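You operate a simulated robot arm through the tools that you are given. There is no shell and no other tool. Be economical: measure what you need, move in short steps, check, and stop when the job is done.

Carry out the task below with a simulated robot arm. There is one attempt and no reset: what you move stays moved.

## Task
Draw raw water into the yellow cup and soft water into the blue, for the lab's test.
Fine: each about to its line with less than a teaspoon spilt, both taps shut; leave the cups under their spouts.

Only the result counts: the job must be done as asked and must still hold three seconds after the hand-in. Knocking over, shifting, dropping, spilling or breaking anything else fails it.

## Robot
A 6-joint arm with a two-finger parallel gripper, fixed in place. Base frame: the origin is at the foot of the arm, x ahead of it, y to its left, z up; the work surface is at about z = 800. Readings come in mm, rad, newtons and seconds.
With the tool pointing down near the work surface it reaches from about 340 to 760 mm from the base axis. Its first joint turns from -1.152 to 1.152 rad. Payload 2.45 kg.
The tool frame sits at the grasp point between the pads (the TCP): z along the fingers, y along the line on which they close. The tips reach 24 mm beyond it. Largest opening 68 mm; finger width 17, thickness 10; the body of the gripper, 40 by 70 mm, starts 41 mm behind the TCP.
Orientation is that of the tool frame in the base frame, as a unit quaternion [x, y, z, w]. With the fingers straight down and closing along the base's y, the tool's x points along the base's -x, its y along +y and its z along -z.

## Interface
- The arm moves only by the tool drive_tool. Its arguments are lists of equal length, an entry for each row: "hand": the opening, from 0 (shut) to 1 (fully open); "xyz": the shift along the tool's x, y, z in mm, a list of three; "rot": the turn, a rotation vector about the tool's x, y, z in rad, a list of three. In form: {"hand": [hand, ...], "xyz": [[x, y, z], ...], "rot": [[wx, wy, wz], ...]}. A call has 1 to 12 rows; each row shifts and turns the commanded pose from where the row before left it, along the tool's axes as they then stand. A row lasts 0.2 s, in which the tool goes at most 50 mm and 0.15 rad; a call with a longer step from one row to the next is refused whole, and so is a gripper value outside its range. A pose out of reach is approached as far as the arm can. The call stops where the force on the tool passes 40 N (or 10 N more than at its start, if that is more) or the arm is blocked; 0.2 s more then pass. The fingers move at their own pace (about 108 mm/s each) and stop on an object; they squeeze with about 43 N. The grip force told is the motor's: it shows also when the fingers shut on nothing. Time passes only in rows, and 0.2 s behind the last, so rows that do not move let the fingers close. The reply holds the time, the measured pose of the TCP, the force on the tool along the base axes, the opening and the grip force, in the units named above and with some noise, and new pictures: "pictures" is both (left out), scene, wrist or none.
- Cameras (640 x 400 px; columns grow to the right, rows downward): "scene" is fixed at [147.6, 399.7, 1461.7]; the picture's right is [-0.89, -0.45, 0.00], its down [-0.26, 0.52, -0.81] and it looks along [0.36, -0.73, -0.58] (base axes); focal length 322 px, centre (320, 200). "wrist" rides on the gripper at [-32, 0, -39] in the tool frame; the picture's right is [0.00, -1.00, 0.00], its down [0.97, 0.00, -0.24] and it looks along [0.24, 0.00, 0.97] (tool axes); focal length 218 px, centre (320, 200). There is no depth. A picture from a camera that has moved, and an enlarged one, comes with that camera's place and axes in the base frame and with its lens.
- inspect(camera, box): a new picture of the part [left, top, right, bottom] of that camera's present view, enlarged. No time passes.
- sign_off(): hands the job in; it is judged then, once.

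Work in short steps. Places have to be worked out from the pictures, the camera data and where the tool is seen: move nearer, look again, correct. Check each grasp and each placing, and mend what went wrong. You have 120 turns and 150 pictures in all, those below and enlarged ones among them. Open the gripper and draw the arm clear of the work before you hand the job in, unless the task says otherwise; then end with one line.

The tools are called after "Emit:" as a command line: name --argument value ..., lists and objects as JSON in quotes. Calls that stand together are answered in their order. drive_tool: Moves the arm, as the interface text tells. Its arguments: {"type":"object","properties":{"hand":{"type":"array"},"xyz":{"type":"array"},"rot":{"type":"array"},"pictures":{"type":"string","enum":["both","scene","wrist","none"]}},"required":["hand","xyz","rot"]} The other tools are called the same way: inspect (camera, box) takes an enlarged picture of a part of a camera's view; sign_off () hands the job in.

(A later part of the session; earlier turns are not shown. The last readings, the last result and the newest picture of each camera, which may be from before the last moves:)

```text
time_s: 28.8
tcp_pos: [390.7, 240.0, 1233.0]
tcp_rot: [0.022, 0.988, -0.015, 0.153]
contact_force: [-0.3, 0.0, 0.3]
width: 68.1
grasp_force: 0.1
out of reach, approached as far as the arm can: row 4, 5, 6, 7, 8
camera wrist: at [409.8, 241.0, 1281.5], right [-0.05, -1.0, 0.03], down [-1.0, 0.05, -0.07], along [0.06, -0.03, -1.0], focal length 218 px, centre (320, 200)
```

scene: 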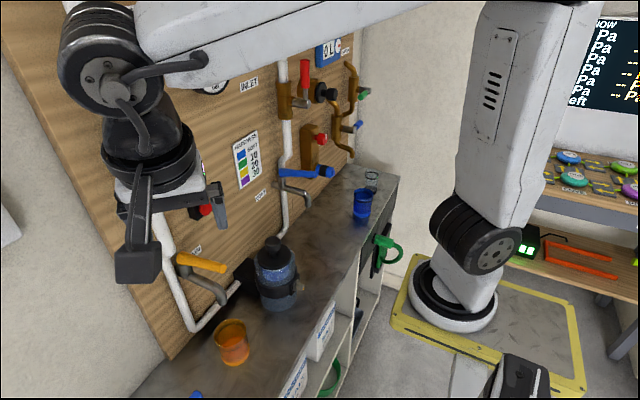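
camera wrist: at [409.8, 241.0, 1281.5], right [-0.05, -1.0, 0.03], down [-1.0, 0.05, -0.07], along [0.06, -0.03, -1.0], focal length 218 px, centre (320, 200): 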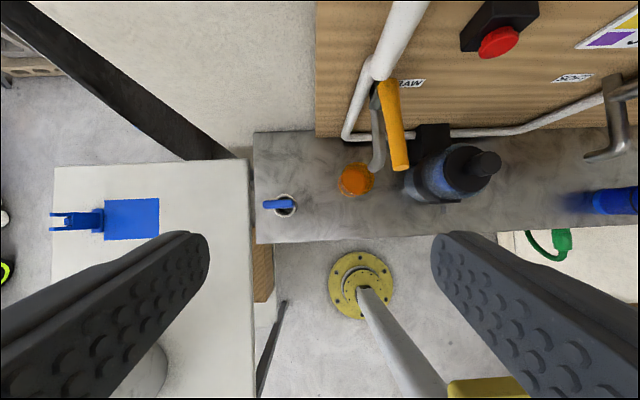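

Straightening is reach-limited here. I'll move toward the lever's front (430,152,1150) and straighten there.

Emit:
drive_tool --hand '[1, 1, 1, 1, 1, 1]' --xyz '[[-5, -29.5, 30.3], [-5, -29.5, 30.3], [-5, -29.5, 30.3], [0, 0, 0], [0, 0, 0], [0, 0, 0]]' --rot '[[0, 0, 0], [0, 0, 0], [0, 0, 0], [0, 0.15, 0], [0, 0.15, 0], [0, 0, -0.04]]'

```text
time_s: 30.2
tcp_pos: [419.0, 159.8, 1127.3]
tcp_rot: [0.006, 0.992, -0.051, 0.112]
contact_force: [0.7, -0.4, -0.2]
width: 68.2
grasp_force: 0.1
out of reach, approached as far as the arm can: row 4, 5
camera wrist: at [441.0, 165.0, 1174.6], right [-0.02, -0.99, 0.1], down [-1.0, 0.03, 0.02], along [-0.02, -0.1, -0.99], focal length 218 px, centre (320, 200)
```

scene: 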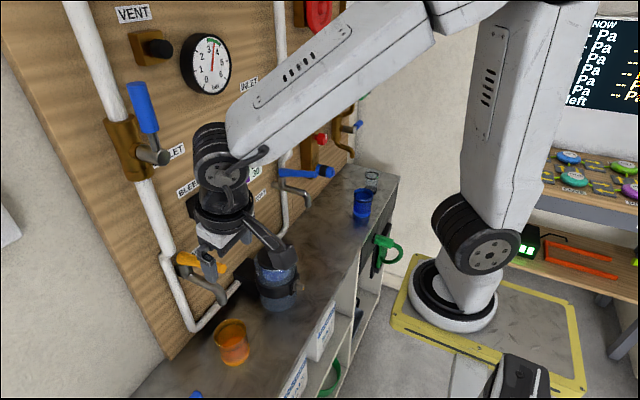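
wrist: 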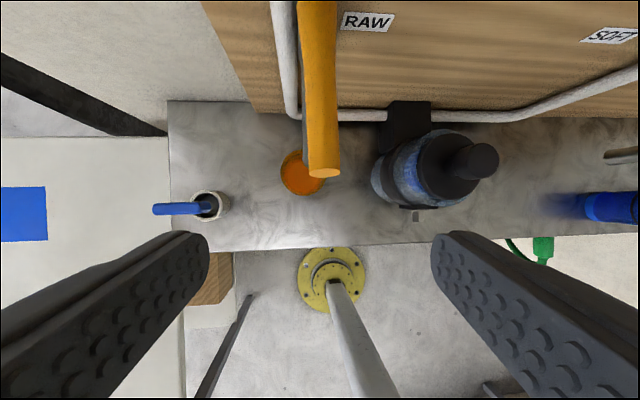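

I'll use about a 35° forward tilt so the wrist stays clear of the valve stub above, and straddle the lever's end from the front. First correct the orientation.

Emit:
drive_tool --hand '[1, 1, 1, 1]' --xyz '[[0, 0, 0], [0, 0, 0], [0, 0, 0], [0, 0, 0]]' --rot '[[-0.097, 0.002, 0.022], [0, -0.125, 0], [0, -0.125, 0], [0, -0.125, 0]]'

Emit:
inspect --camera "scene" --box '[140, 220, 300, 380]'

```text
time_s: 31.2
tcp_pos: [414.8, 162.3, 1120.7]
tcp_rot: [0.003, 0.951, -0.036, 0.306]
contact_force: [-0.3, -0.1, 0.0]
width: 68.1
grasp_force: 0.0
out of reach, approached as far as the arm can: row 1
camera wrist: at [419.1, 167.8, 1171.5], right [-0.03, -1.0, 0.07], down [-0.93, 0.0, -0.37], along [0.37, -0.07, -0.93], focal length 218 px, centre (320, 200)
```

scene: 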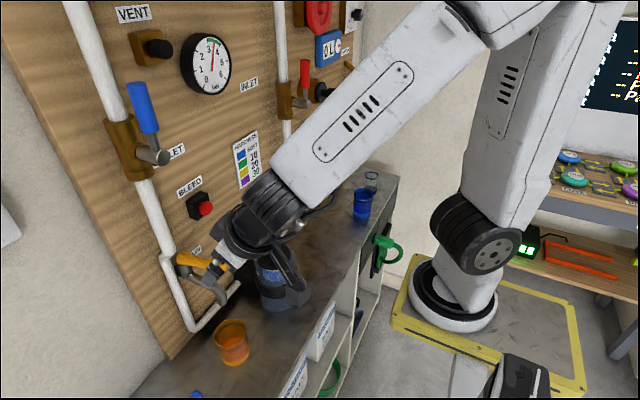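
wrist: 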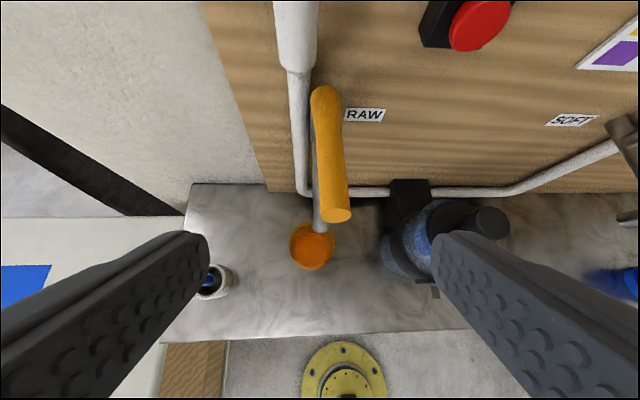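

```text
2.50 times, centred on (220, 300) of scene
camera zoom: at [147.6, 399.7, 1461.7], right [-0.89, -0.45, 0.0], down [-0.26, 0.52, -0.81], along [0.36, -0.73, -0.58], focal length 805 px, centre (570, -50)
```

zoom: 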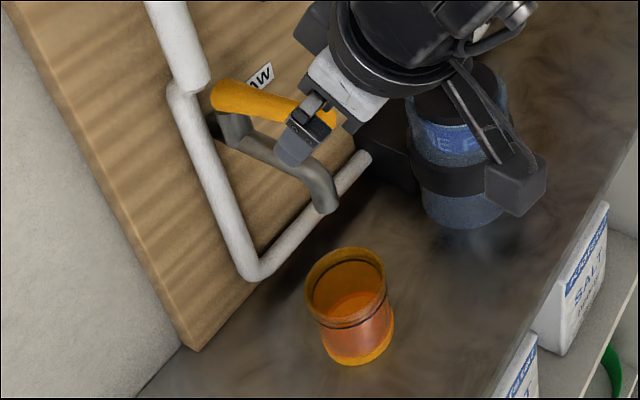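

Lever end is at about (453,151,1066), and the cup and its line are plainly visible to the scene camera. Moving in so the open fingers straddle the lever's end.

Emit:
drive_tool --hand '[1, 1, 0.65, 0.65]' --xyz '[[-3, -3.1, 27.7], [-3, -3.1, 27.7], [0, 0, 0], [0, 0, 0]]' --rot '[[0, 0, 0], [0, 0, 0], [0, 0, 0], [0, 0, 0]]'

Emit:
inspect --camera "scene" --box '[140, 220, 300, 380]'

```text
time_s: 32.2
tcp_pos: [454.2, 153.9, 1076.6]
tcp_rot: [0.003, 0.952, -0.037, 0.304]
contact_force: [0.2, -0.2, -0.4]
width: 44.3
grasp_force: 0.1
camera wrist: at [457.4, 158.3, 1128.4], right [-0.03, -1.0, 0.07], down [-0.93, 0.0, -0.37], along [0.37, -0.07, -0.93], focal length 218 px, centre (320, 200)
```

scene: 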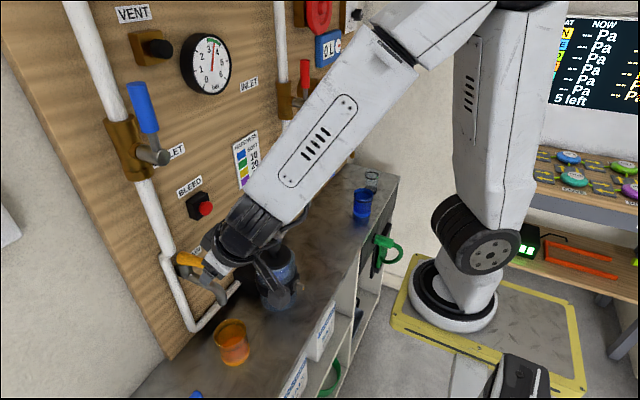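
wrist: 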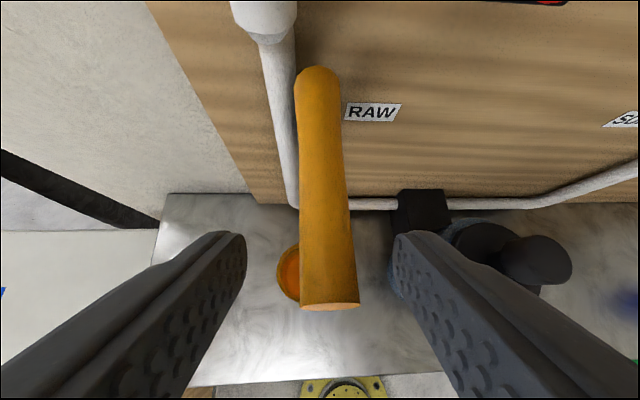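

```text
2.50 times, centred on (220, 300) of scene
camera zoom: at [147.6, 399.7, 1461.7], right [-0.89, -0.45, 0.0], down [-0.26, 0.52, -0.81], along [0.36, -0.73, -0.58], focal length 805 px, centre (570, -50)
```

zoom: 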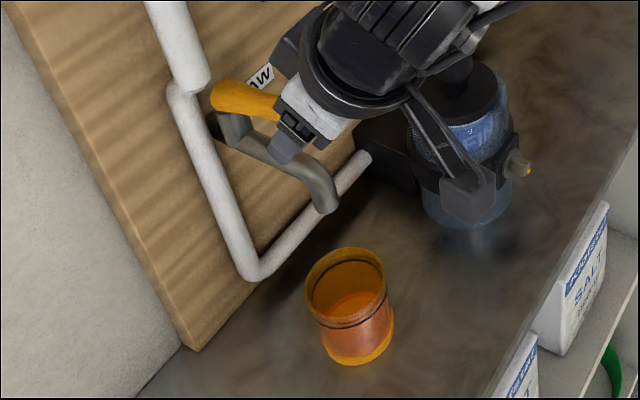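

Fingers straddle the lever. I'll try a small push toward +y, watching force and flow.

Emit:
drive_tool --hand '[0.65, 0.65, 0.65, 0.65]' --xyz '[[0, 4, 0], [0, 4, 0], [0, 4, 0], [0, 3, 0]]' --rot '[[0, 0, 0], [0, 0, 0], [0, 0, 0], [0, 0, 0]]'

Emit:
inspect --camera "scene" --box '[140, 220, 300, 380]'

```text
time_s: 33.2
tcp_pos: [452.4, 166.4, 1077.8]
tcp_rot: [0.004, 0.952, -0.037, 0.304]
contact_force: [1.9, -9.4, 2.5]
width: 51.8
grasp_force: 3.8
camera wrist: at [456.7, 171.9, 1128.3], right [-0.03, -1.0, 0.07], down [-0.93, 0.0, -0.37], along [0.37, -0.08, -0.93], focal length 218 px, centre (320, 200)
```

scene: 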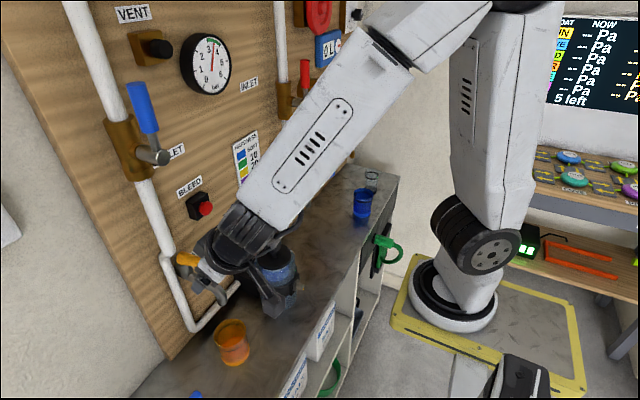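
wrist: 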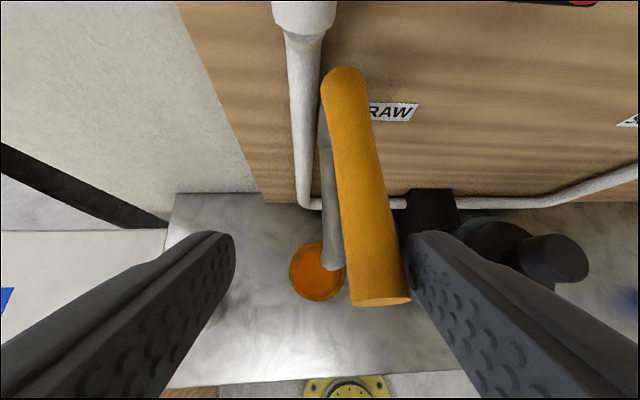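

```text
2.50 times, centred on (220, 300) of scene
camera zoom: at [147.6, 399.4, 1461.8], right [-0.89, -0.45, 0.0], down [-0.26, 0.52, -0.81], along [0.36, -0.73, -0.58], focal length 805 px, centre (570, -50)
```

zoom: 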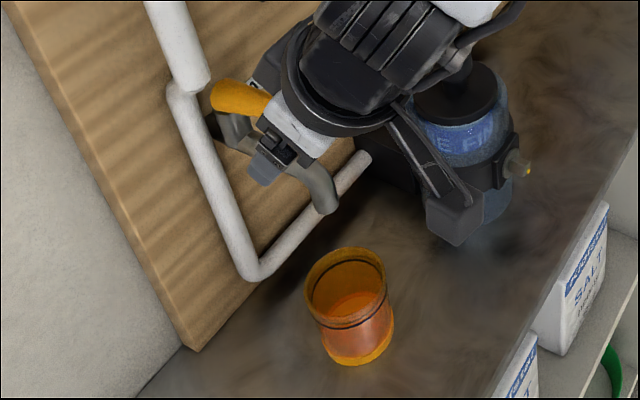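

Pushed toward +y, the finger just yields and the lever stays. I'll open fully (stiff stop) and try toward -y instead.

Emit:
drive_tool --hand '[1, 1, 1, 1, 1, 1, 1]' --xyz '[[0, -5, 0], [0, -10, 0], [0, -10, 0], [0, -5, 0], [0, -4, 0], [0, -4, 0], [0, -3, 0]]' --rot '[[0, 0, 0], [0, 0, 0], [0, 0, 0], [0, 0, 0], [0, 0, 0], [0, 0, 0], [0, 0, 0]]'

Emit:
inspect --camera "scene" --box '[140, 220, 300, 380]'

```text
time_s: 34.8
tcp_pos: [450.8, 127.3, 1080.6]
tcp_rot: [0.004, 0.952, -0.037, 0.304]
contact_force: [0.2, -0.4, -0.9]
width: 68.0
grasp_force: 0.1
camera wrist: at [454.2, 132.1, 1132.6], right [-0.03, -1.0, 0.07], down [-0.93, 0.0, -0.37], along [0.37, -0.07, -0.93], focal length 218 px, centre (320, 200)
```

scene: 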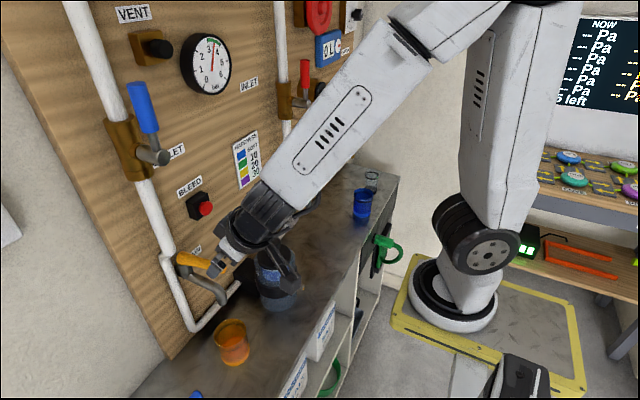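
wrist: 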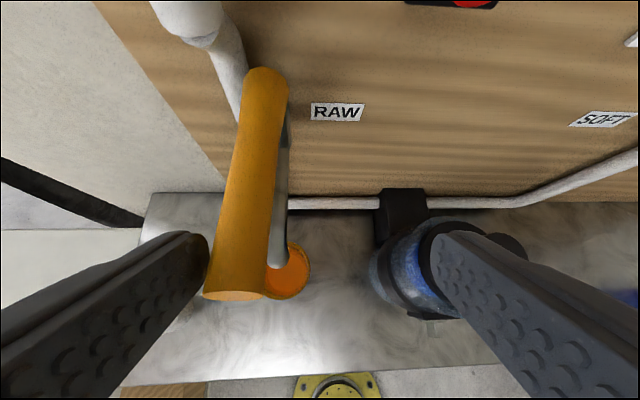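

```text
2.50 times, centred on (220, 300) of scene
camera zoom: at [147.6, 399.8, 1461.7], right [-0.89, -0.45, 0.0], down [-0.26, 0.52, -0.81], along [0.36, -0.73, -0.58], focal length 805 px, centre (570, -50)
```

zoom: 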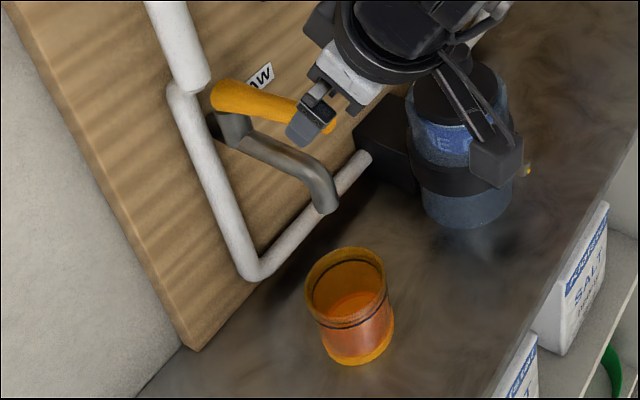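

About touching now. Pushing further toward -y in small steps.

Emit:
drive_tool --hand '[1, 1, 1]' --xyz '[[0, -4, 0], [0, -4, 0], [0, -4, 0]]' --rot '[[0, 0, 0], [0, 0, 0], [0, 0, 0]]' --pictures "wrist"

Emit:
inspect --camera "scene" --box '[140, 220, 300, 380]'

```text
time_s: 35.4
tcp_pos: [450.1, 126.7, 1083.1]
tcp_rot: [-0.004, 0.952, -0.027, 0.306]
contact_force: [-0.2, 7.4, -1.6]
width: 68.2
grasp_force: 0.2
stopped in row 3: the force on the tool passed its limit (the readings are from after the stop); the commanded pose is now the measured one
camera wrist: at [454.5, 130.8, 1133.7], right [-0.01, -1.0, 0.05], down [-0.93, -0.01, -0.37], along [0.37, -0.05, -0.93], focal length 218 px, centre (320, 200)
```

wrist: 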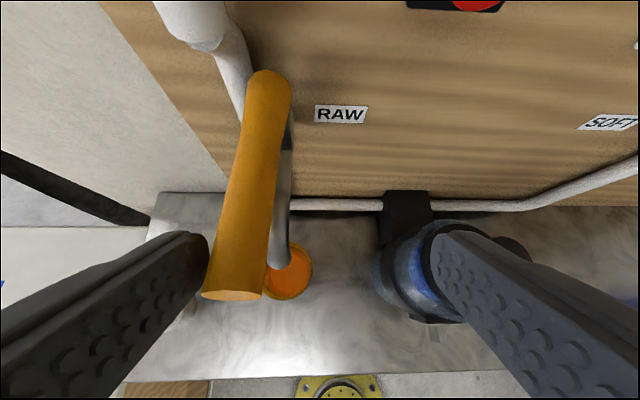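

```text
2.50 times, centred on (220, 300) of scene
camera zoom: at [147.6, 400.0, 1461.6], right [-0.89, -0.45, 0.0], down [-0.26, 0.52, -0.81], along [0.36, -0.73, -0.58], focal length 805 px, centre (570, -50)
```

zoom: 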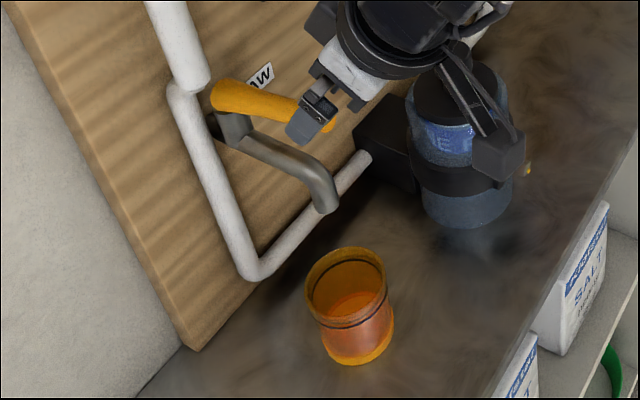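

No movement toward -y (stopped over 40 N). Testing +y with the fully open, stiff finger.

Emit:
drive_tool --hand '[1, 1, 1, 1, 1, 1, 1, 1]' --xyz '[[0, 10, 1.5], [0, 12, 1.5], [0, 12, 1.5], [0, 10, 1], [0, 4, 0], [0, 4, 0], [0, 4, 0], [0, 4, 0]]' --rot '[[0, 0, 0], [0, 0, 0], [0, 0, 0], [0, 0, 0], [0, 0, 0], [0, 0, 0], [0, 0, 0], [0, 0, 0]]' --pictures "wrist"

Emit:
inspect --camera "scene" --box '[140, 220, 300, 380]'

```text
time_s: 37.1
tcp_pos: [456.0, 175.1, 1072.8]
tcp_rot: [0.003, 0.952, -0.04, 0.303]
contact_force: [-1.1, -8.2, 3.2]
width: 68.3
grasp_force: 0.1
stopped in row 8: the force on the tool passed its limit (the readings are from after the stop); the commanded pose is now the measured one
camera wrist: at [458.9, 180.2, 1125.0], right [-0.03, -1.0, 0.07], down [-0.93, 0.0, -0.37], along [0.37, -0.08, -0.93], focal length 218 px, centre (320, 200)
```

wrist: 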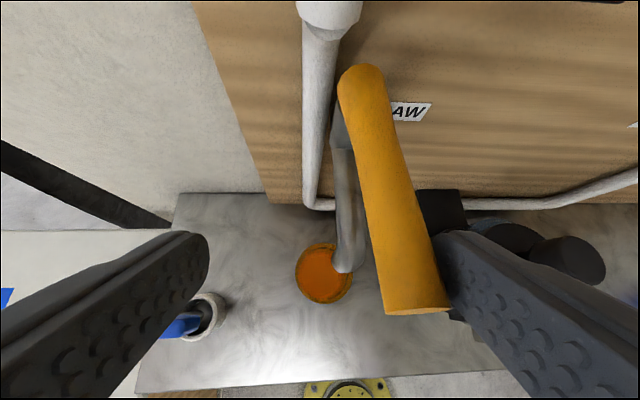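

```text
2.50 times, centred on (220, 300) of scene
camera zoom: at [147.5, 399.5, 1461.8], right [-0.89, -0.45, 0.0], down [-0.26, 0.52, -0.81], along [0.36, -0.73, -0.58], focal length 805 px, centre (570, -50)
```

zoom: 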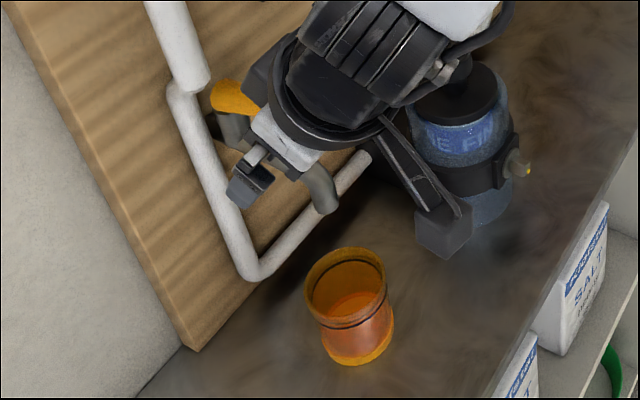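

Not a sideways lever, so it must lift. I'll centre on the lever, level the roll and grip its end.

Emit:
drive_tool --hand '[1, 1, 1, 0, 0, 0]' --xyz '[[0.2, -11, 2.6], [0.2, -11.1, 2.6], [0, 0, 0], [0, 0, 0], [0, 0, 0], [0, 0, 0]]' --rot '[[0, 0, 0], [-0.057, 0.002, 0.041], [0, 0, 0], [0, 0, 0], [0, 0, 0], [0, 0, 0]]' --pictures "wrist"

Emit:
inspect --camera "scene" --box '[140, 220, 300, 380]'

```text
time_s: 38.7
tcp_pos: [457.3, 150.1, 1070.4]
tcp_rot: [0.015, 0.953, -0.012, 0.304]
contact_force: [-1.9, -10.4, 4.6]
width: 19.3
grasp_force: 37.2
stopped in row 6: the force on the tool passed its limit (the readings are from after the stop); the commanded pose is now the measured one
camera wrist: at [461.1, 152.3, 1120.6], right [-0.03, -1.0, 0.01], down [-0.93, 0.03, -0.37], along [0.37, -0.03, -0.93], focal length 218 px, centre (320, 200)
```

wrist: 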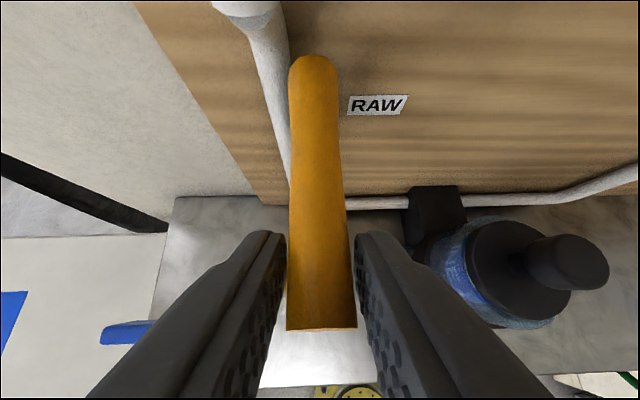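

```text
2.50 times, centred on (220, 300) of scene
camera zoom: at [147.4, 399.4, 1461.8], right [-0.89, -0.45, 0.0], down [-0.26, 0.52, -0.81], along [0.36, -0.73, -0.58], focal length 805 px, centre (570, -50)
```

zoom: 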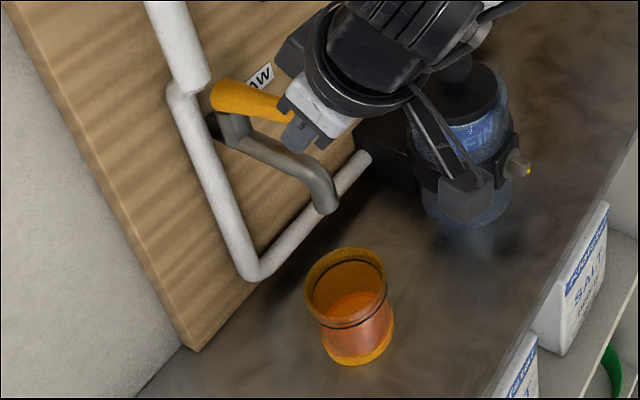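

Lever gripped (19.3 mm). Lifting a few millimetres to test.

Emit:
drive_tool --hand '[0, 0]' --xyz '[[-1.7, 0.5, -2.4], [-1.7, 0.3, -2.4]]' --rot '[[0, 0, 0], [0, 0, 0]]' --pictures "scene"

Emit:
inspect --camera "scene" --box '[140, 220, 300, 380]'

```text
time_s: 39.3
tcp_pos: [458.1, 149.3, 1074.5]
tcp_rot: [0.016, 0.953, -0.013, 0.302]
contact_force: [10.7, -16.6, -13.6]
width: 19.5
grasp_force: 37.4
```

scene: 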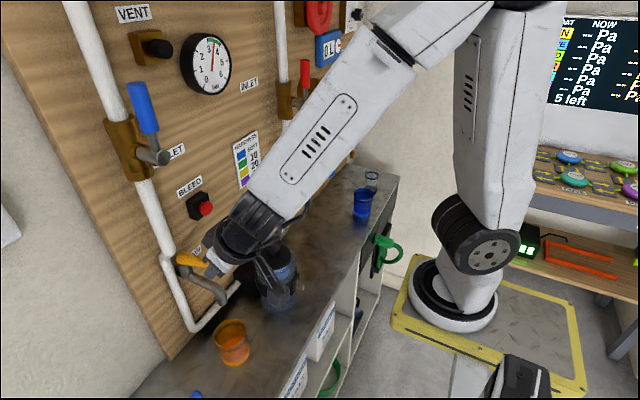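

```text
2.50 times, centred on (220, 300) of scene
camera zoom: at [148.2, 399.3, 1461.8], right [-0.89, -0.45, 0.0], down [-0.26, 0.52, -0.81], along [0.36, -0.73, -0.58], focal length 805 px, centre (570, -50)
```

zoom: 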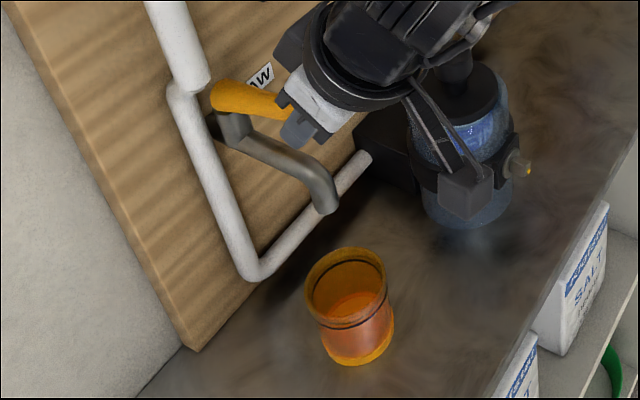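

The lever seems to be starting to rise. I'll relieve the side load and lift a bit more.

Emit:
drive_tool --hand '[0, 0, 0]' --xyz '[[0, -1.5, 0], [-1.7, 0, -2.4], [-1.7, 0, -2.4]]' --rot '[[0, 0, 0], [0, 0, 0], [0, 0, 0]]' --pictures "wrist"

Emit:
inspect --camera "scene" --box '[140, 220, 300, 380]'

```text
time_s: 40.1
tcp_pos: [457.9, 150.1, 1080.9]
tcp_rot: [0.016, 0.953, -0.011, 0.304]
contact_force: [6.1, -14.4, -14.8]
width: 20.0
grasp_force: 37.7
camera wrist: at [461.4, 152.3, 1131.8], right [-0.04, -1.0, 0.01], down [-0.93, 0.03, -0.37], along [0.37, -0.02, -0.93], focal length 218 px, centre (320, 200)
```

wrist: 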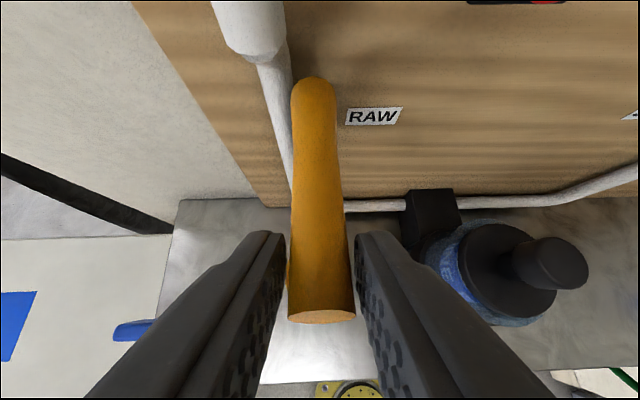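

```text
2.50 times, centred on (220, 300) of scene
camera zoom: at [148.0, 399.3, 1461.8], right [-0.89, -0.45, 0.0], down [-0.26, 0.52, -0.81], along [0.36, -0.73, -0.58], focal length 805 px, centre (570, -50)
```

zoom: 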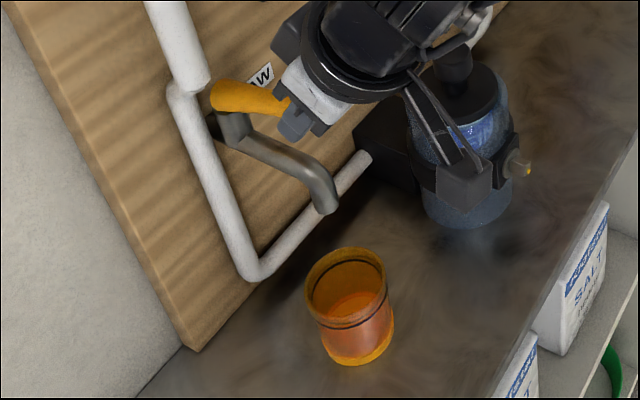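

The lever's end face is now visible from above, so it is tilting up: it is a lift lever. Lifting further in small steps and watching for flow.

Emit:
drive_tool --hand '[0, 0]' --xyz '[[-2.3, -0.8, -3.3], [-2.3, 0, -3.3]]' --rot '[[0, 0, 0], [0, 0, 0]]' --pictures "none"

Emit:
inspect --camera "scene" --box '[140, 220, 300, 380]'

```text
time_s: 40.7
tcp_pos: [457.5, 149.5, 1088.8]
tcp_rot: [0.015, 0.952, -0.009, 0.304]
contact_force: [14.8, -13.2, -13.3]
width: 19.6
grasp_force: 37.3
```

```text
2.50 times, centred on (220, 300) of scene
camera zoom: at [148.3, 399.4, 1461.7], right [-0.89, -0.45, 0.0], down [-0.26, 0.52, -0.81], along [0.36, -0.73, -0.58], focal length 805 px, centre (570, -50)
```

zoom: 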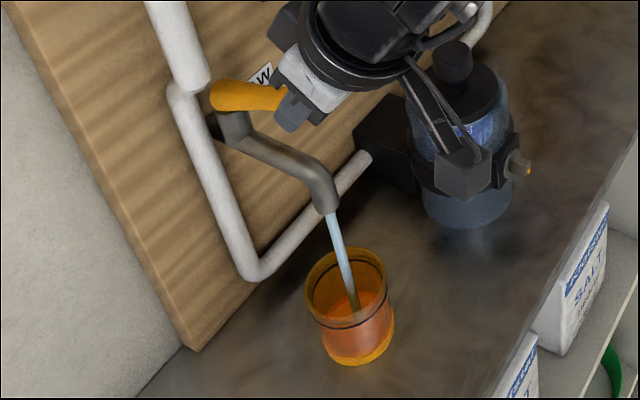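

Water flows right into the cup. Holding briefly and checking the level.

Emit:
drive_tool --hand '[0]' --xyz '[[0, 0, 0]]' --rot '[[0, 0, 0]]' --pictures "none"

Emit:
inspect --camera "scene" --box '[200, 290, 264, 370]'

```text
time_s: 41.1
tcp_pos: [458.4, 150.1, 1090.4]
tcp_rot: [0.015, 0.952, -0.01, 0.306]
contact_force: [16.9, -12.6, -10.0]
width: 19.6
grasp_force: 37.0
```

```text
5.00 times, centred on (232, 330) of scene
camera zoom: at [148.3, 399.4, 1461.7], right [-0.89, -0.45, 0.0], down [-0.26, 0.52, -0.81], along [0.36, -0.73, -0.58], focal length 1610 px, centre (760, -450)
```

zoom: 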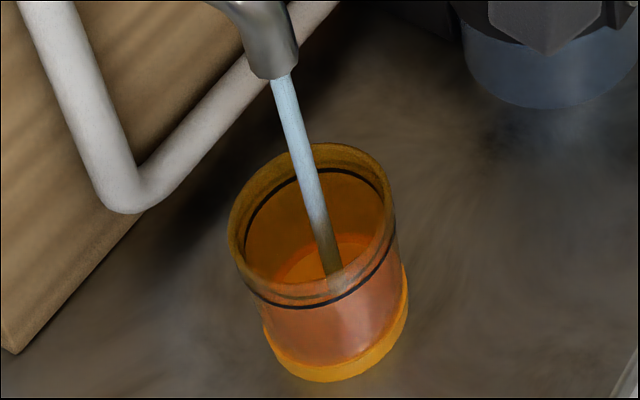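

Level is still low. Holding half a second more.

Emit:
drive_tool --hand '[0, 0]' --xyz '[[0, 0, 0], [0, 0, 0]]' --rot '[[0, 0, 0], [0, 0, 0]]' --pictures "none"

Emit:
inspect --camera "scene" --box '[200, 290, 264, 370]'

```text
time_s: 41.7
tcp_pos: [457.5, 151.4, 1090.1]
tcp_rot: [0.016, 0.952, -0.01, 0.305]
contact_force: [19.8, -14.3, -4.5]
width: 19.4
grasp_force: 37.3
```

```text
5.00 times, centred on (232, 330) of scene
camera zoom: at [148.3, 399.3, 1461.7], right [-0.89, -0.45, 0.0], down [-0.26, 0.52, -0.81], along [0.36, -0.73, -0.58], focal length 1610 px, centre (760, -450)
```

zoom: 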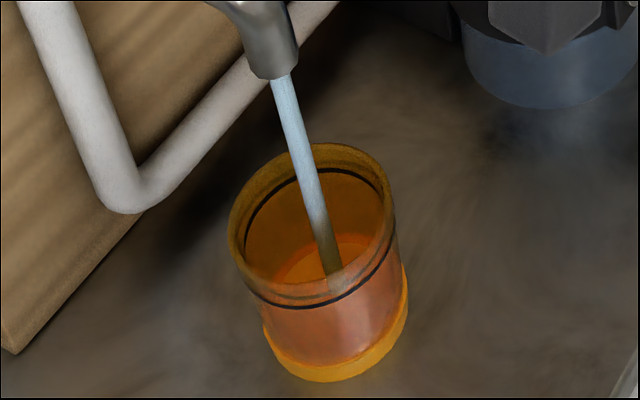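

Little visible change. Waiting a second.

Emit:
drive_tool --hand '[0, 0, 0, 0, 0]' --xyz '[[0, 0, 0], [0, 0, 0], [0, 0, 0], [0, 0, 0], [0, 0, 0]]' --rot '[[0, 0, 0], [0, 0, 0], [0, 0, 0], [0, 0, 0], [0, 0, 0]]' --pictures "none"

Emit:
inspect --camera "scene" --box '[200, 290, 264, 370]'

```text
time_s: 42.9
tcp_pos: [457.8, 151.1, 1090.0]
tcp_rot: [0.015, 0.953, -0.01, 0.303]
contact_force: [16.7, -12.8, 1.8]
width: 19.3
grasp_force: 36.9
```

```text
5.00 times, centred on (232, 330) of scene
camera zoom: at [148.1, 399.3, 1461.8], right [-0.89, -0.45, 0.0], down [-0.26, 0.52, -0.81], along [0.36, -0.73, -0.58], focal length 1610 px, centre (760, -450)
```

zoom: 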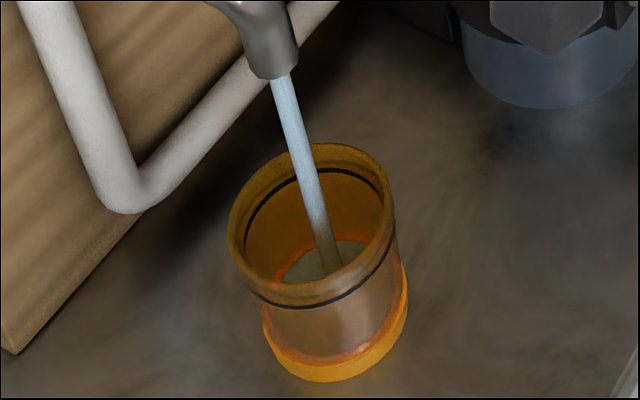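

Water surface is now visible, near the cup floor, while the line is much higher. Waiting 2 s more.

Emit:
drive_tool --hand '[0, 0, 0, 0, 0, 0, 0, 0, 0]' --xyz '[[0, 0, 0], [0, 0, 0], [0, 0, 0], [0, 0, 0], [0, 0, 0], [0, 0, 0], [0, 0, 0], [0, 0, 0], [0, 0, 0]]' --rot '[[0, 0, 0], [0, 0, 0], [0, 0, 0], [0, 0, 0], [0, 0, 0], [0, 0, 0], [0, 0, 0], [0, 0, 0], [0, 0, 0]]' --pictures "none"

Emit:
inspect --camera "scene" --box '[200, 290, 264, 370]'

```text
time_s: 44.9
tcp_pos: [456.6, 150.7, 1089.9]
tcp_rot: [0.015, 0.953, -0.011, 0.303]
contact_force: [14.3, -9.4, 2.5]
width: 19.3
grasp_force: 36.9
```

```text
5.00 times, centred on (232, 330) of scene
camera zoom: at [148.0, 399.4, 1461.7], right [-0.89, -0.45, 0.0], down [-0.26, 0.52, -0.81], along [0.36, -0.73, -0.58], focal length 1610 px, centre (760, -450)
```

zoom: 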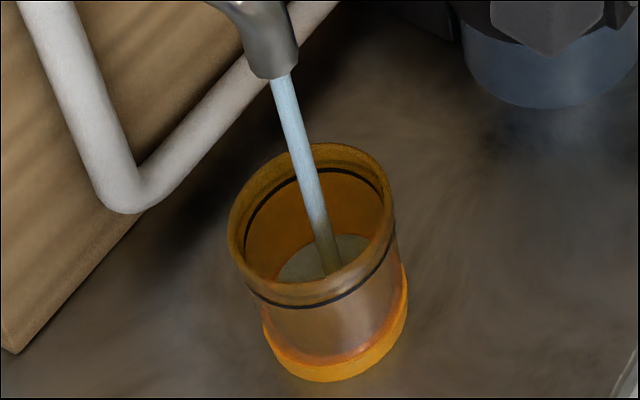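

Rising slowly, about 3 px per second with some 60 px to go. Waiting about 5 s.

Emit:
drive_tool --hand '[0, 0, 0, 0, 0, 0, 0, 0, 0, 0, 0, 0]' --xyz '[[0, 0, 0], [0, 0, 0], [0, 0, 0], [0, 0, 0], [0, 0, 0], [0, 0, 0], [0, 0, 0], [0, 0, 0], [0, 0, 0], [0, 0, 0], [0, 0, 0], [0, 0, 0]]' --rot '[[0, 0, 0], [0, 0, 0], [0, 0, 0], [0, 0, 0], [0, 0, 0], [0, 0, 0], [0, 0, 0], [0, 0, 0], [0, 0, 0], [0, 0, 0], [0, 0, 0], [0, 0, 0]]' --pictures "none"

Emit:
inspect --camera "scene" --box '[200, 290, 264, 370]'

```text
time_s: 47.5
tcp_pos: [457.4, 151.1, 1090.4]
tcp_rot: [0.015, 0.952, -0.011, 0.304]
contact_force: [10.5, -6.3, 0.7]
width: 19.4
grasp_force: 36.7
```

```text
5.00 times, centred on (232, 330) of scene
camera zoom: at [147.9, 399.5, 1461.7], right [-0.89, -0.45, 0.0], down [-0.26, 0.52, -0.81], along [0.36, -0.73, -0.58], focal length 1610 px, centre (760, -450)
```

zoom: 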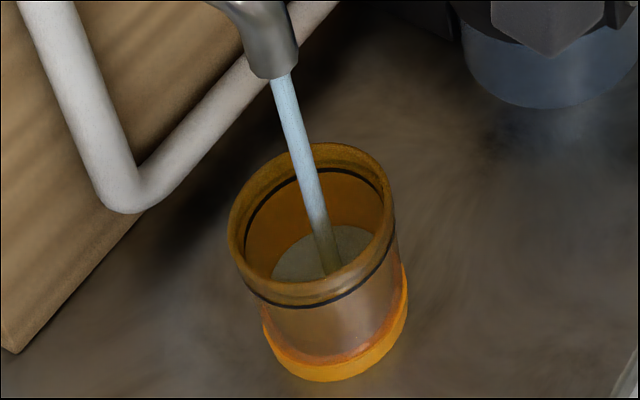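

Far edge now at row 225; the line's far arc is at about 172. Waiting two more full calls.

Emit:
drive_tool --hand '[0, 0, 0, 0, 0, 0, 0, 0, 0, 0, 0, 0]' --xyz '[[0, 0, 0], [0, 0, 0], [0, 0, 0], [0, 0, 0], [0, 0, 0], [0, 0, 0], [0, 0, 0], [0, 0, 0], [0, 0, 0], [0, 0, 0], [0, 0, 0], [0, 0, 0]]' --rot '[[0, 0, 0], [0, 0, 0], [0, 0, 0], [0, 0, 0], [0, 0, 0], [0, 0, 0], [0, 0, 0], [0, 0, 0], [0, 0, 0], [0, 0, 0], [0, 0, 0], [0, 0, 0]]' --pictures "none"

Emit:
drive_tool --hand '[0, 0, 0, 0, 0, 0, 0, 0, 0, 0, 0, 0]' --xyz '[[0, 0, 0], [0, 0, 0], [0, 0, 0], [0, 0, 0], [0, 0, 0], [0, 0, 0], [0, 0, 0], [0, 0, 0], [0, 0, 0], [0, 0, 0], [0, 0, 0], [0, 0, 0]]' --rot '[[0, 0, 0], [0, 0, 0], [0, 0, 0], [0, 0, 0], [0, 0, 0], [0, 0, 0], [0, 0, 0], [0, 0, 0], [0, 0, 0], [0, 0, 0], [0, 0, 0], [0, 0, 0]]' --pictures "none"

Emit:
inspect --camera "scene" --box '[200, 290, 264, 370]'

```text
time_s: 50.1
tcp_pos: [456.5, 149.8, 1090.3]
tcp_rot: [0.017, 0.953, -0.012, 0.304]
contact_force: [5.8, -5.7, -2.4]
width: 19.4
grasp_force: 37.6
```

```text
time_s: 52.7
tcp_pos: [457.2, 151.1, 1088.3]
tcp_rot: [0.015, 0.953, -0.011, 0.304]
contact_force: [4.6, -7.1, -3.4]
width: 19.2
grasp_force: 37.1
```

```text
5.00 times, centred on (232, 330) of scene
camera zoom: at [147.8, 399.6, 1461.7], right [-0.89, -0.45, 0.0], down [-0.26, 0.52, -0.81], along [0.36, -0.73, -0.58], focal length 1610 px, centre (760, -450)
```

zoom: 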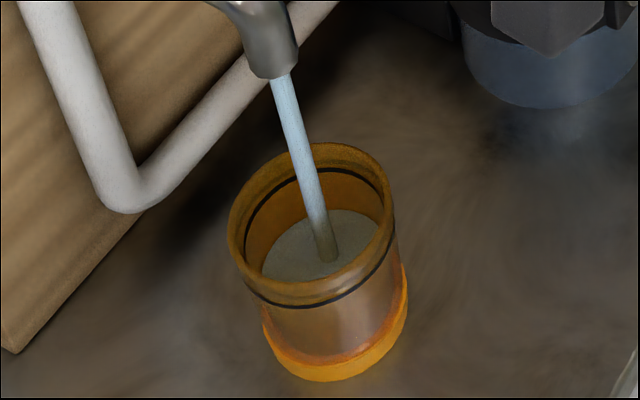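

Edge at 208. Two more calls.

Emit:
drive_tool --hand '[0, 0, 0, 0, 0, 0, 0, 0, 0, 0, 0, 0]' --xyz '[[0, 0, 0], [0, 0, 0], [0, 0, 0], [0, 0, 0], [0, 0, 0], [0, 0, 0], [0, 0, 0], [0, 0, 0], [0, 0, 0], [0, 0, 0], [0, 0, 0], [0, 0, 0]]' --rot '[[0, 0, 0], [0, 0, 0], [0, 0, 0], [0, 0, 0], [0, 0, 0], [0, 0, 0], [0, 0, 0], [0, 0, 0], [0, 0, 0], [0, 0, 0], [0, 0, 0], [0, 0, 0]]' --pictures "none"

Emit:
drive_tool --hand '[0, 0, 0, 0, 0, 0, 0, 0, 0, 0, 0, 0]' --xyz '[[0, 0, 0], [0, 0, 0], [0, 0, 0], [0, 0, 0], [0, 0, 0], [0, 0, 0], [0, 0, 0], [0, 0, 0], [0, 0, 0], [0, 0, 0], [0, 0, 0], [0, 0, 0]]' --rot '[[0, 0, 0], [0, 0, 0], [0, 0, 0], [0, 0, 0], [0, 0, 0], [0, 0, 0], [0, 0, 0], [0, 0, 0], [0, 0, 0], [0, 0, 0], [0, 0, 0], [0, 0, 0]]' --pictures "none"

Emit:
inspect --camera "scene" --box '[208, 300, 256, 360]'

```text
time_s: 55.3
tcp_pos: [457.2, 149.7, 1089.4]
tcp_rot: [0.016, 0.953, -0.011, 0.303]
contact_force: [2.3, -6.3, -3.3]
width: 19.4
grasp_force: 37.1
```

```text
time_s: 57.9
tcp_pos: [456.2, 150.4, 1089.6]
tcp_rot: [0.015, 0.952, -0.011, 0.304]
contact_force: [1.2, -6.2, -1.5]
width: 19.6
grasp_force: 37.4
```

```text
6.67 times, centred on (232, 330) of scene
camera zoom: at [147.6, 399.5, 1461.7], right [-0.89, -0.45, 0.0], down [-0.26, 0.52, -0.81], along [0.36, -0.73, -0.58], focal length 2147 px, centre (907, -667)
```

zoom: 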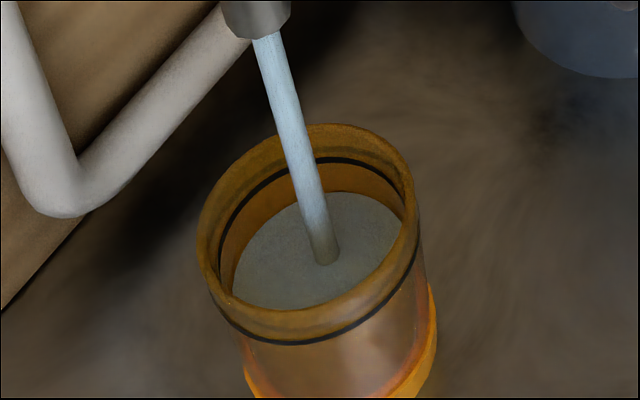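

Edge at about 195 on the earlier scale, with the line at 170. About 4.6 s more, then check.

Emit:
drive_tool --hand '[0, 0, 0, 0, 0, 0, 0, 0, 0, 0, 0, 0]' --xyz '[[0, 0, 0], [0, 0, 0], [0, 0, 0], [0, 0, 0], [0, 0, 0], [0, 0, 0], [0, 0, 0], [0, 0, 0], [0, 0, 0], [0, 0, 0], [0, 0, 0], [0, 0, 0]]' --rot '[[0, 0, 0], [0, 0, 0], [0, 0, 0], [0, 0, 0], [0, 0, 0], [0, 0, 0], [0, 0, 0], [0, 0, 0], [0, 0, 0], [0, 0, 0], [0, 0, 0], [0, 0, 0]]' --pictures "none"

Emit:
drive_tool --hand '[0, 0, 0, 0, 0, 0, 0, 0]' --xyz '[[0, 0, 0], [0, 0, 0], [0, 0, 0], [0, 0, 0], [0, 0, 0], [0, 0, 0], [0, 0, 0], [0, 0, 0]]' --rot '[[0, 0, 0], [0, 0, 0], [0, 0, 0], [0, 0, 0], [0, 0, 0], [0, 0, 0], [0, 0, 0], [0, 0, 0]]' --pictures "none"

Emit:
inspect --camera "scene" --box '[208, 300, 256, 360]'

```text
time_s: 60.5
tcp_pos: [457.1, 149.9, 1090.3]
tcp_rot: [0.016, 0.953, -0.011, 0.304]
contact_force: [2.2, -5.9, -0.5]
width: 19.2
grasp_force: 37.3
```

```text
time_s: 62.3
tcp_pos: [457.1, 151.0, 1088.9]
tcp_rot: [0.015, 0.953, -0.011, 0.303]
contact_force: [0.3, -6.6, -0.1]
width: 19.1
grasp_force: 36.7
```

```text
6.67 times, centred on (232, 330) of scene
camera zoom: at [147.6, 399.5, 1461.8], right [-0.89, -0.45, 0.0], down [-0.26, 0.52, -0.81], along [0.36, -0.73, -0.58], focal length 2147 px, centre (907, -667)
```

zoom: 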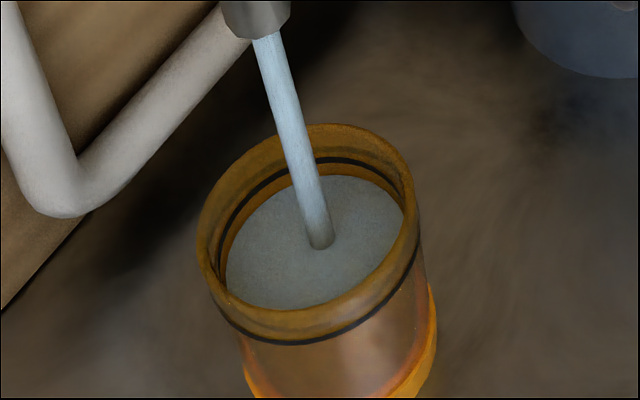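

Nearly at the line: edge 176 against the ring at 162, rising 4 px per second. Holding 1.8 s more, then pressing the lever down to close.

Emit:
drive_tool --hand '[0, 0, 0, 0, 0, 0, 0, 0, 0, 0, 0, 0]' --xyz '[[0, 0, 0], [0, 0, 0], [0, 0, 0], [0, 0, 0], [0, 0, 0], [0, 0, 0], [0, 0, 0], [0, 0, 0], [2.9, 0, 4.05], [2.9, 0, 4.05], [2.9, 0, 4.05], [2.9, 0, 4.05]]' --rot '[[0, 0, 0], [0, 0, 0], [0, 0, 0], [0, 0, 0], [0, 0, 0], [0, 0, 0], [0, 0, 0], [0, 0, 0], [0, 0, 0], [0, 0, 0], [0, 0, 0], [0, 0, 0]]' --pictures "none"

Emit:
inspect --camera "scene" --box '[180, 240, 276, 360]'

```text
time_s: 64.9
tcp_pos: [457.0, 151.1, 1070.6]
tcp_rot: [0.014, 0.952, -0.01, 0.305]
contact_force: [-11.4, -0.1, 13.0]
width: 19.6
grasp_force: 37.2
```

```text
3.33 times, centred on (228, 300) of scene
camera zoom: at [147.0, 399.7, 1461.8], right [-0.89, -0.45, 0.0], down [-0.26, 0.52, -0.81], along [0.36, -0.73, -0.58], focal length 1074 px, centre (627, -133)
```

zoom: 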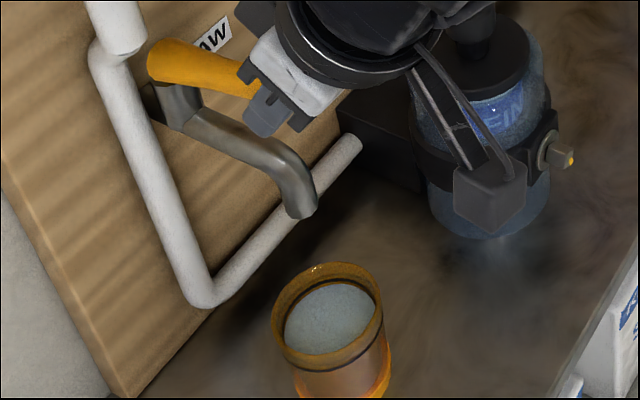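

Flow stopped. Pressing a little further to be sure it is fully shut, and checking the level.

Emit:
drive_tool --hand '[0, 0]' --xyz '[[1.7, 0, 2.4], [1.2, 0, 1.6]]' --rot '[[0, 0, 0], [0, 0, 0]]' --pictures "none"

Emit:
inspect --camera "scene" --box '[208, 300, 256, 360]'

```text
time_s: 65.5
tcp_pos: [456.4, 151.3, 1068.0]
tcp_rot: [0.015, 0.952, -0.008, 0.306]
contact_force: [-1.6, 3.7, 24.7]
width: 19.5
grasp_force: 37.3
```

```text
6.67 times, centred on (232, 330) of scene
camera zoom: at [147.1, 399.8, 1461.7], right [-0.89, -0.45, 0.0], down [-0.26, 0.52, -0.81], along [0.36, -0.73, -0.58], focal length 2147 px, centre (907, -667)
```

zoom: 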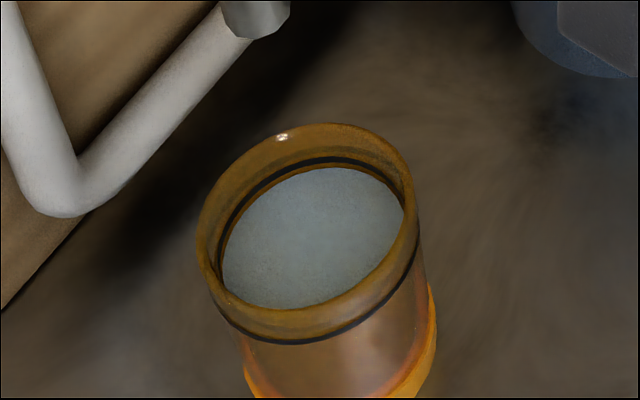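

The level sits at the line (ellipse centres agree), and the tap is shut. Opening the hand, then backing away from the lever.

Emit:
drive_tool --hand '[1, 1, 1, 1, 1, 1]' --xyz '[[0, 0, 0], [0, 0, 0], [0, 0, 0], [0, 0, -30], [0, 0, -40], [0, 0, -40]]' --rot '[[0, 0, 0], [0, 0, 0], [0, 0, 0], [0, 0, 0], [0, 0, 0], [0, 0, 0]]'

Emit:
inspect --camera "scene" --box '[180, 240, 276, 360]'

```text
time_s: 66.9
tcp_pos: [389.5, 152.0, 1153.2]
tcp_rot: [0.015, 0.953, -0.012, 0.304]
contact_force: [0.6, 0.4, 1.2]
width: 68.2
grasp_force: 0.0
camera wrist: at [393.5, 154.4, 1204.5], right [-0.03, -1.0, 0.01], down [-0.93, 0.03, -0.37], along [0.37, -0.02, -0.93], focal length 218 px, centre (320, 200)
```

scene: 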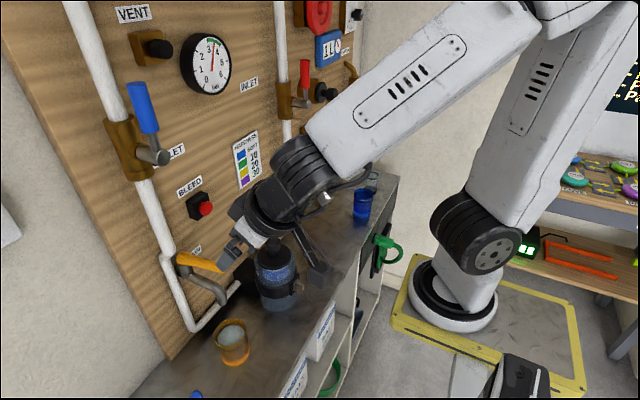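
wrist: 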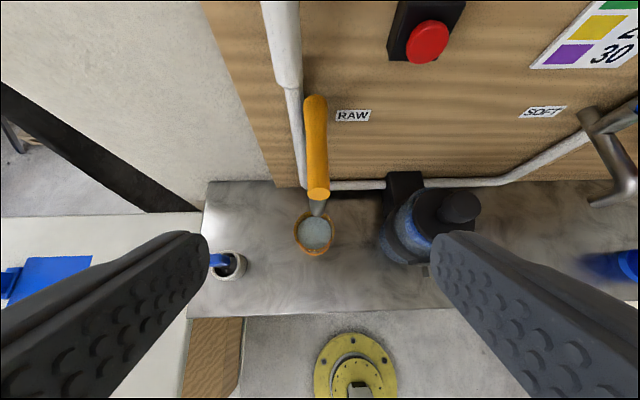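

```text
3.33 times, centred on (228, 300) of scene
camera zoom: at [147.6, 399.7, 1461.7], right [-0.89, -0.45, 0.0], down [-0.26, 0.52, -0.81], along [0.36, -0.73, -0.58], focal length 1074 px, centre (627, -133)
```

zoom: 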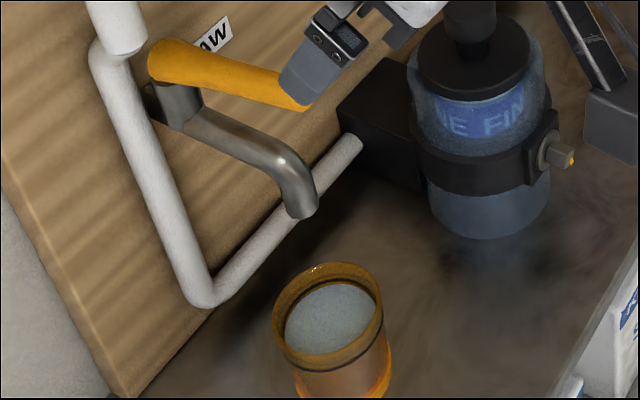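

Raw is done: cup filled to the line, tap shut. Now heading high across to the blue cup.

Emit:
drive_tool --hand '[1, 1, 1, 1, 1, 1, 1, 1, 1, 1, 1]' --xyz '[[-10.8, -38, 2.5], [-10.8, -38, 2.5], [-10.8, -38, 2.5], [-10.8, -38, 2.5], [1.7, -43, -1.2], [1.7, -43, -1.2], [1.7, -43, -1.2], [1.7, -43, -1.2], [1.7, -43, -1.2], [1.7, -43, -1.2], [1.7, -43, -1.2]]' --rot '[[0, 0, 0], [0, 0, 0], [0, 0, 0], [0, 0, 0], [0, 0, 0], [0, 0, 0], [0, 0, 0], [0, 0, 0], [0, 0, 0], [0, 0, 0], [0, 0, 0]]'

```text
time_s: 69.3
tcp_pos: [450.4, -3.9, 1134.5]
tcp_rot: [0.025, 0.941, -0.031, 0.337]
contact_force: [0.2, -0.2, 0.6]
width: 68.0
grasp_force: 0.0
out of reach, approached as far as the arm can: row 1, 2, 3, 4, 5, 6, 7, 8, 9, 10, 11
camera wrist: at [450.8, -1.6, 1186.2], right [-0.07, -1.0, 0.04], down [-0.9, 0.04, -0.43], along [0.43, -0.07, -0.9], focal length 218 px, centre (320, 200)
```

scene: 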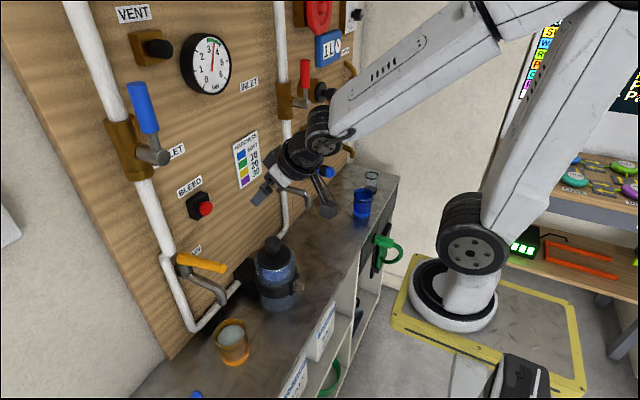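
wrist: 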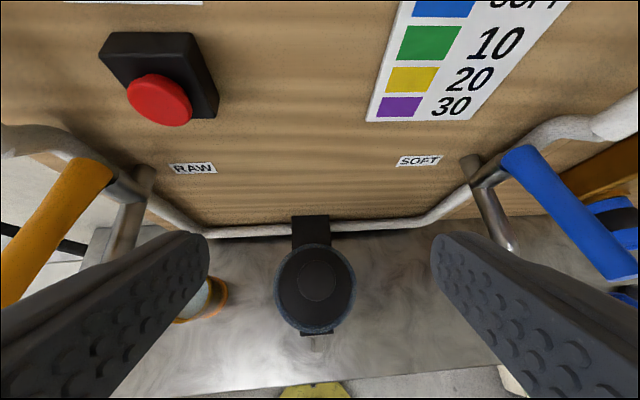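

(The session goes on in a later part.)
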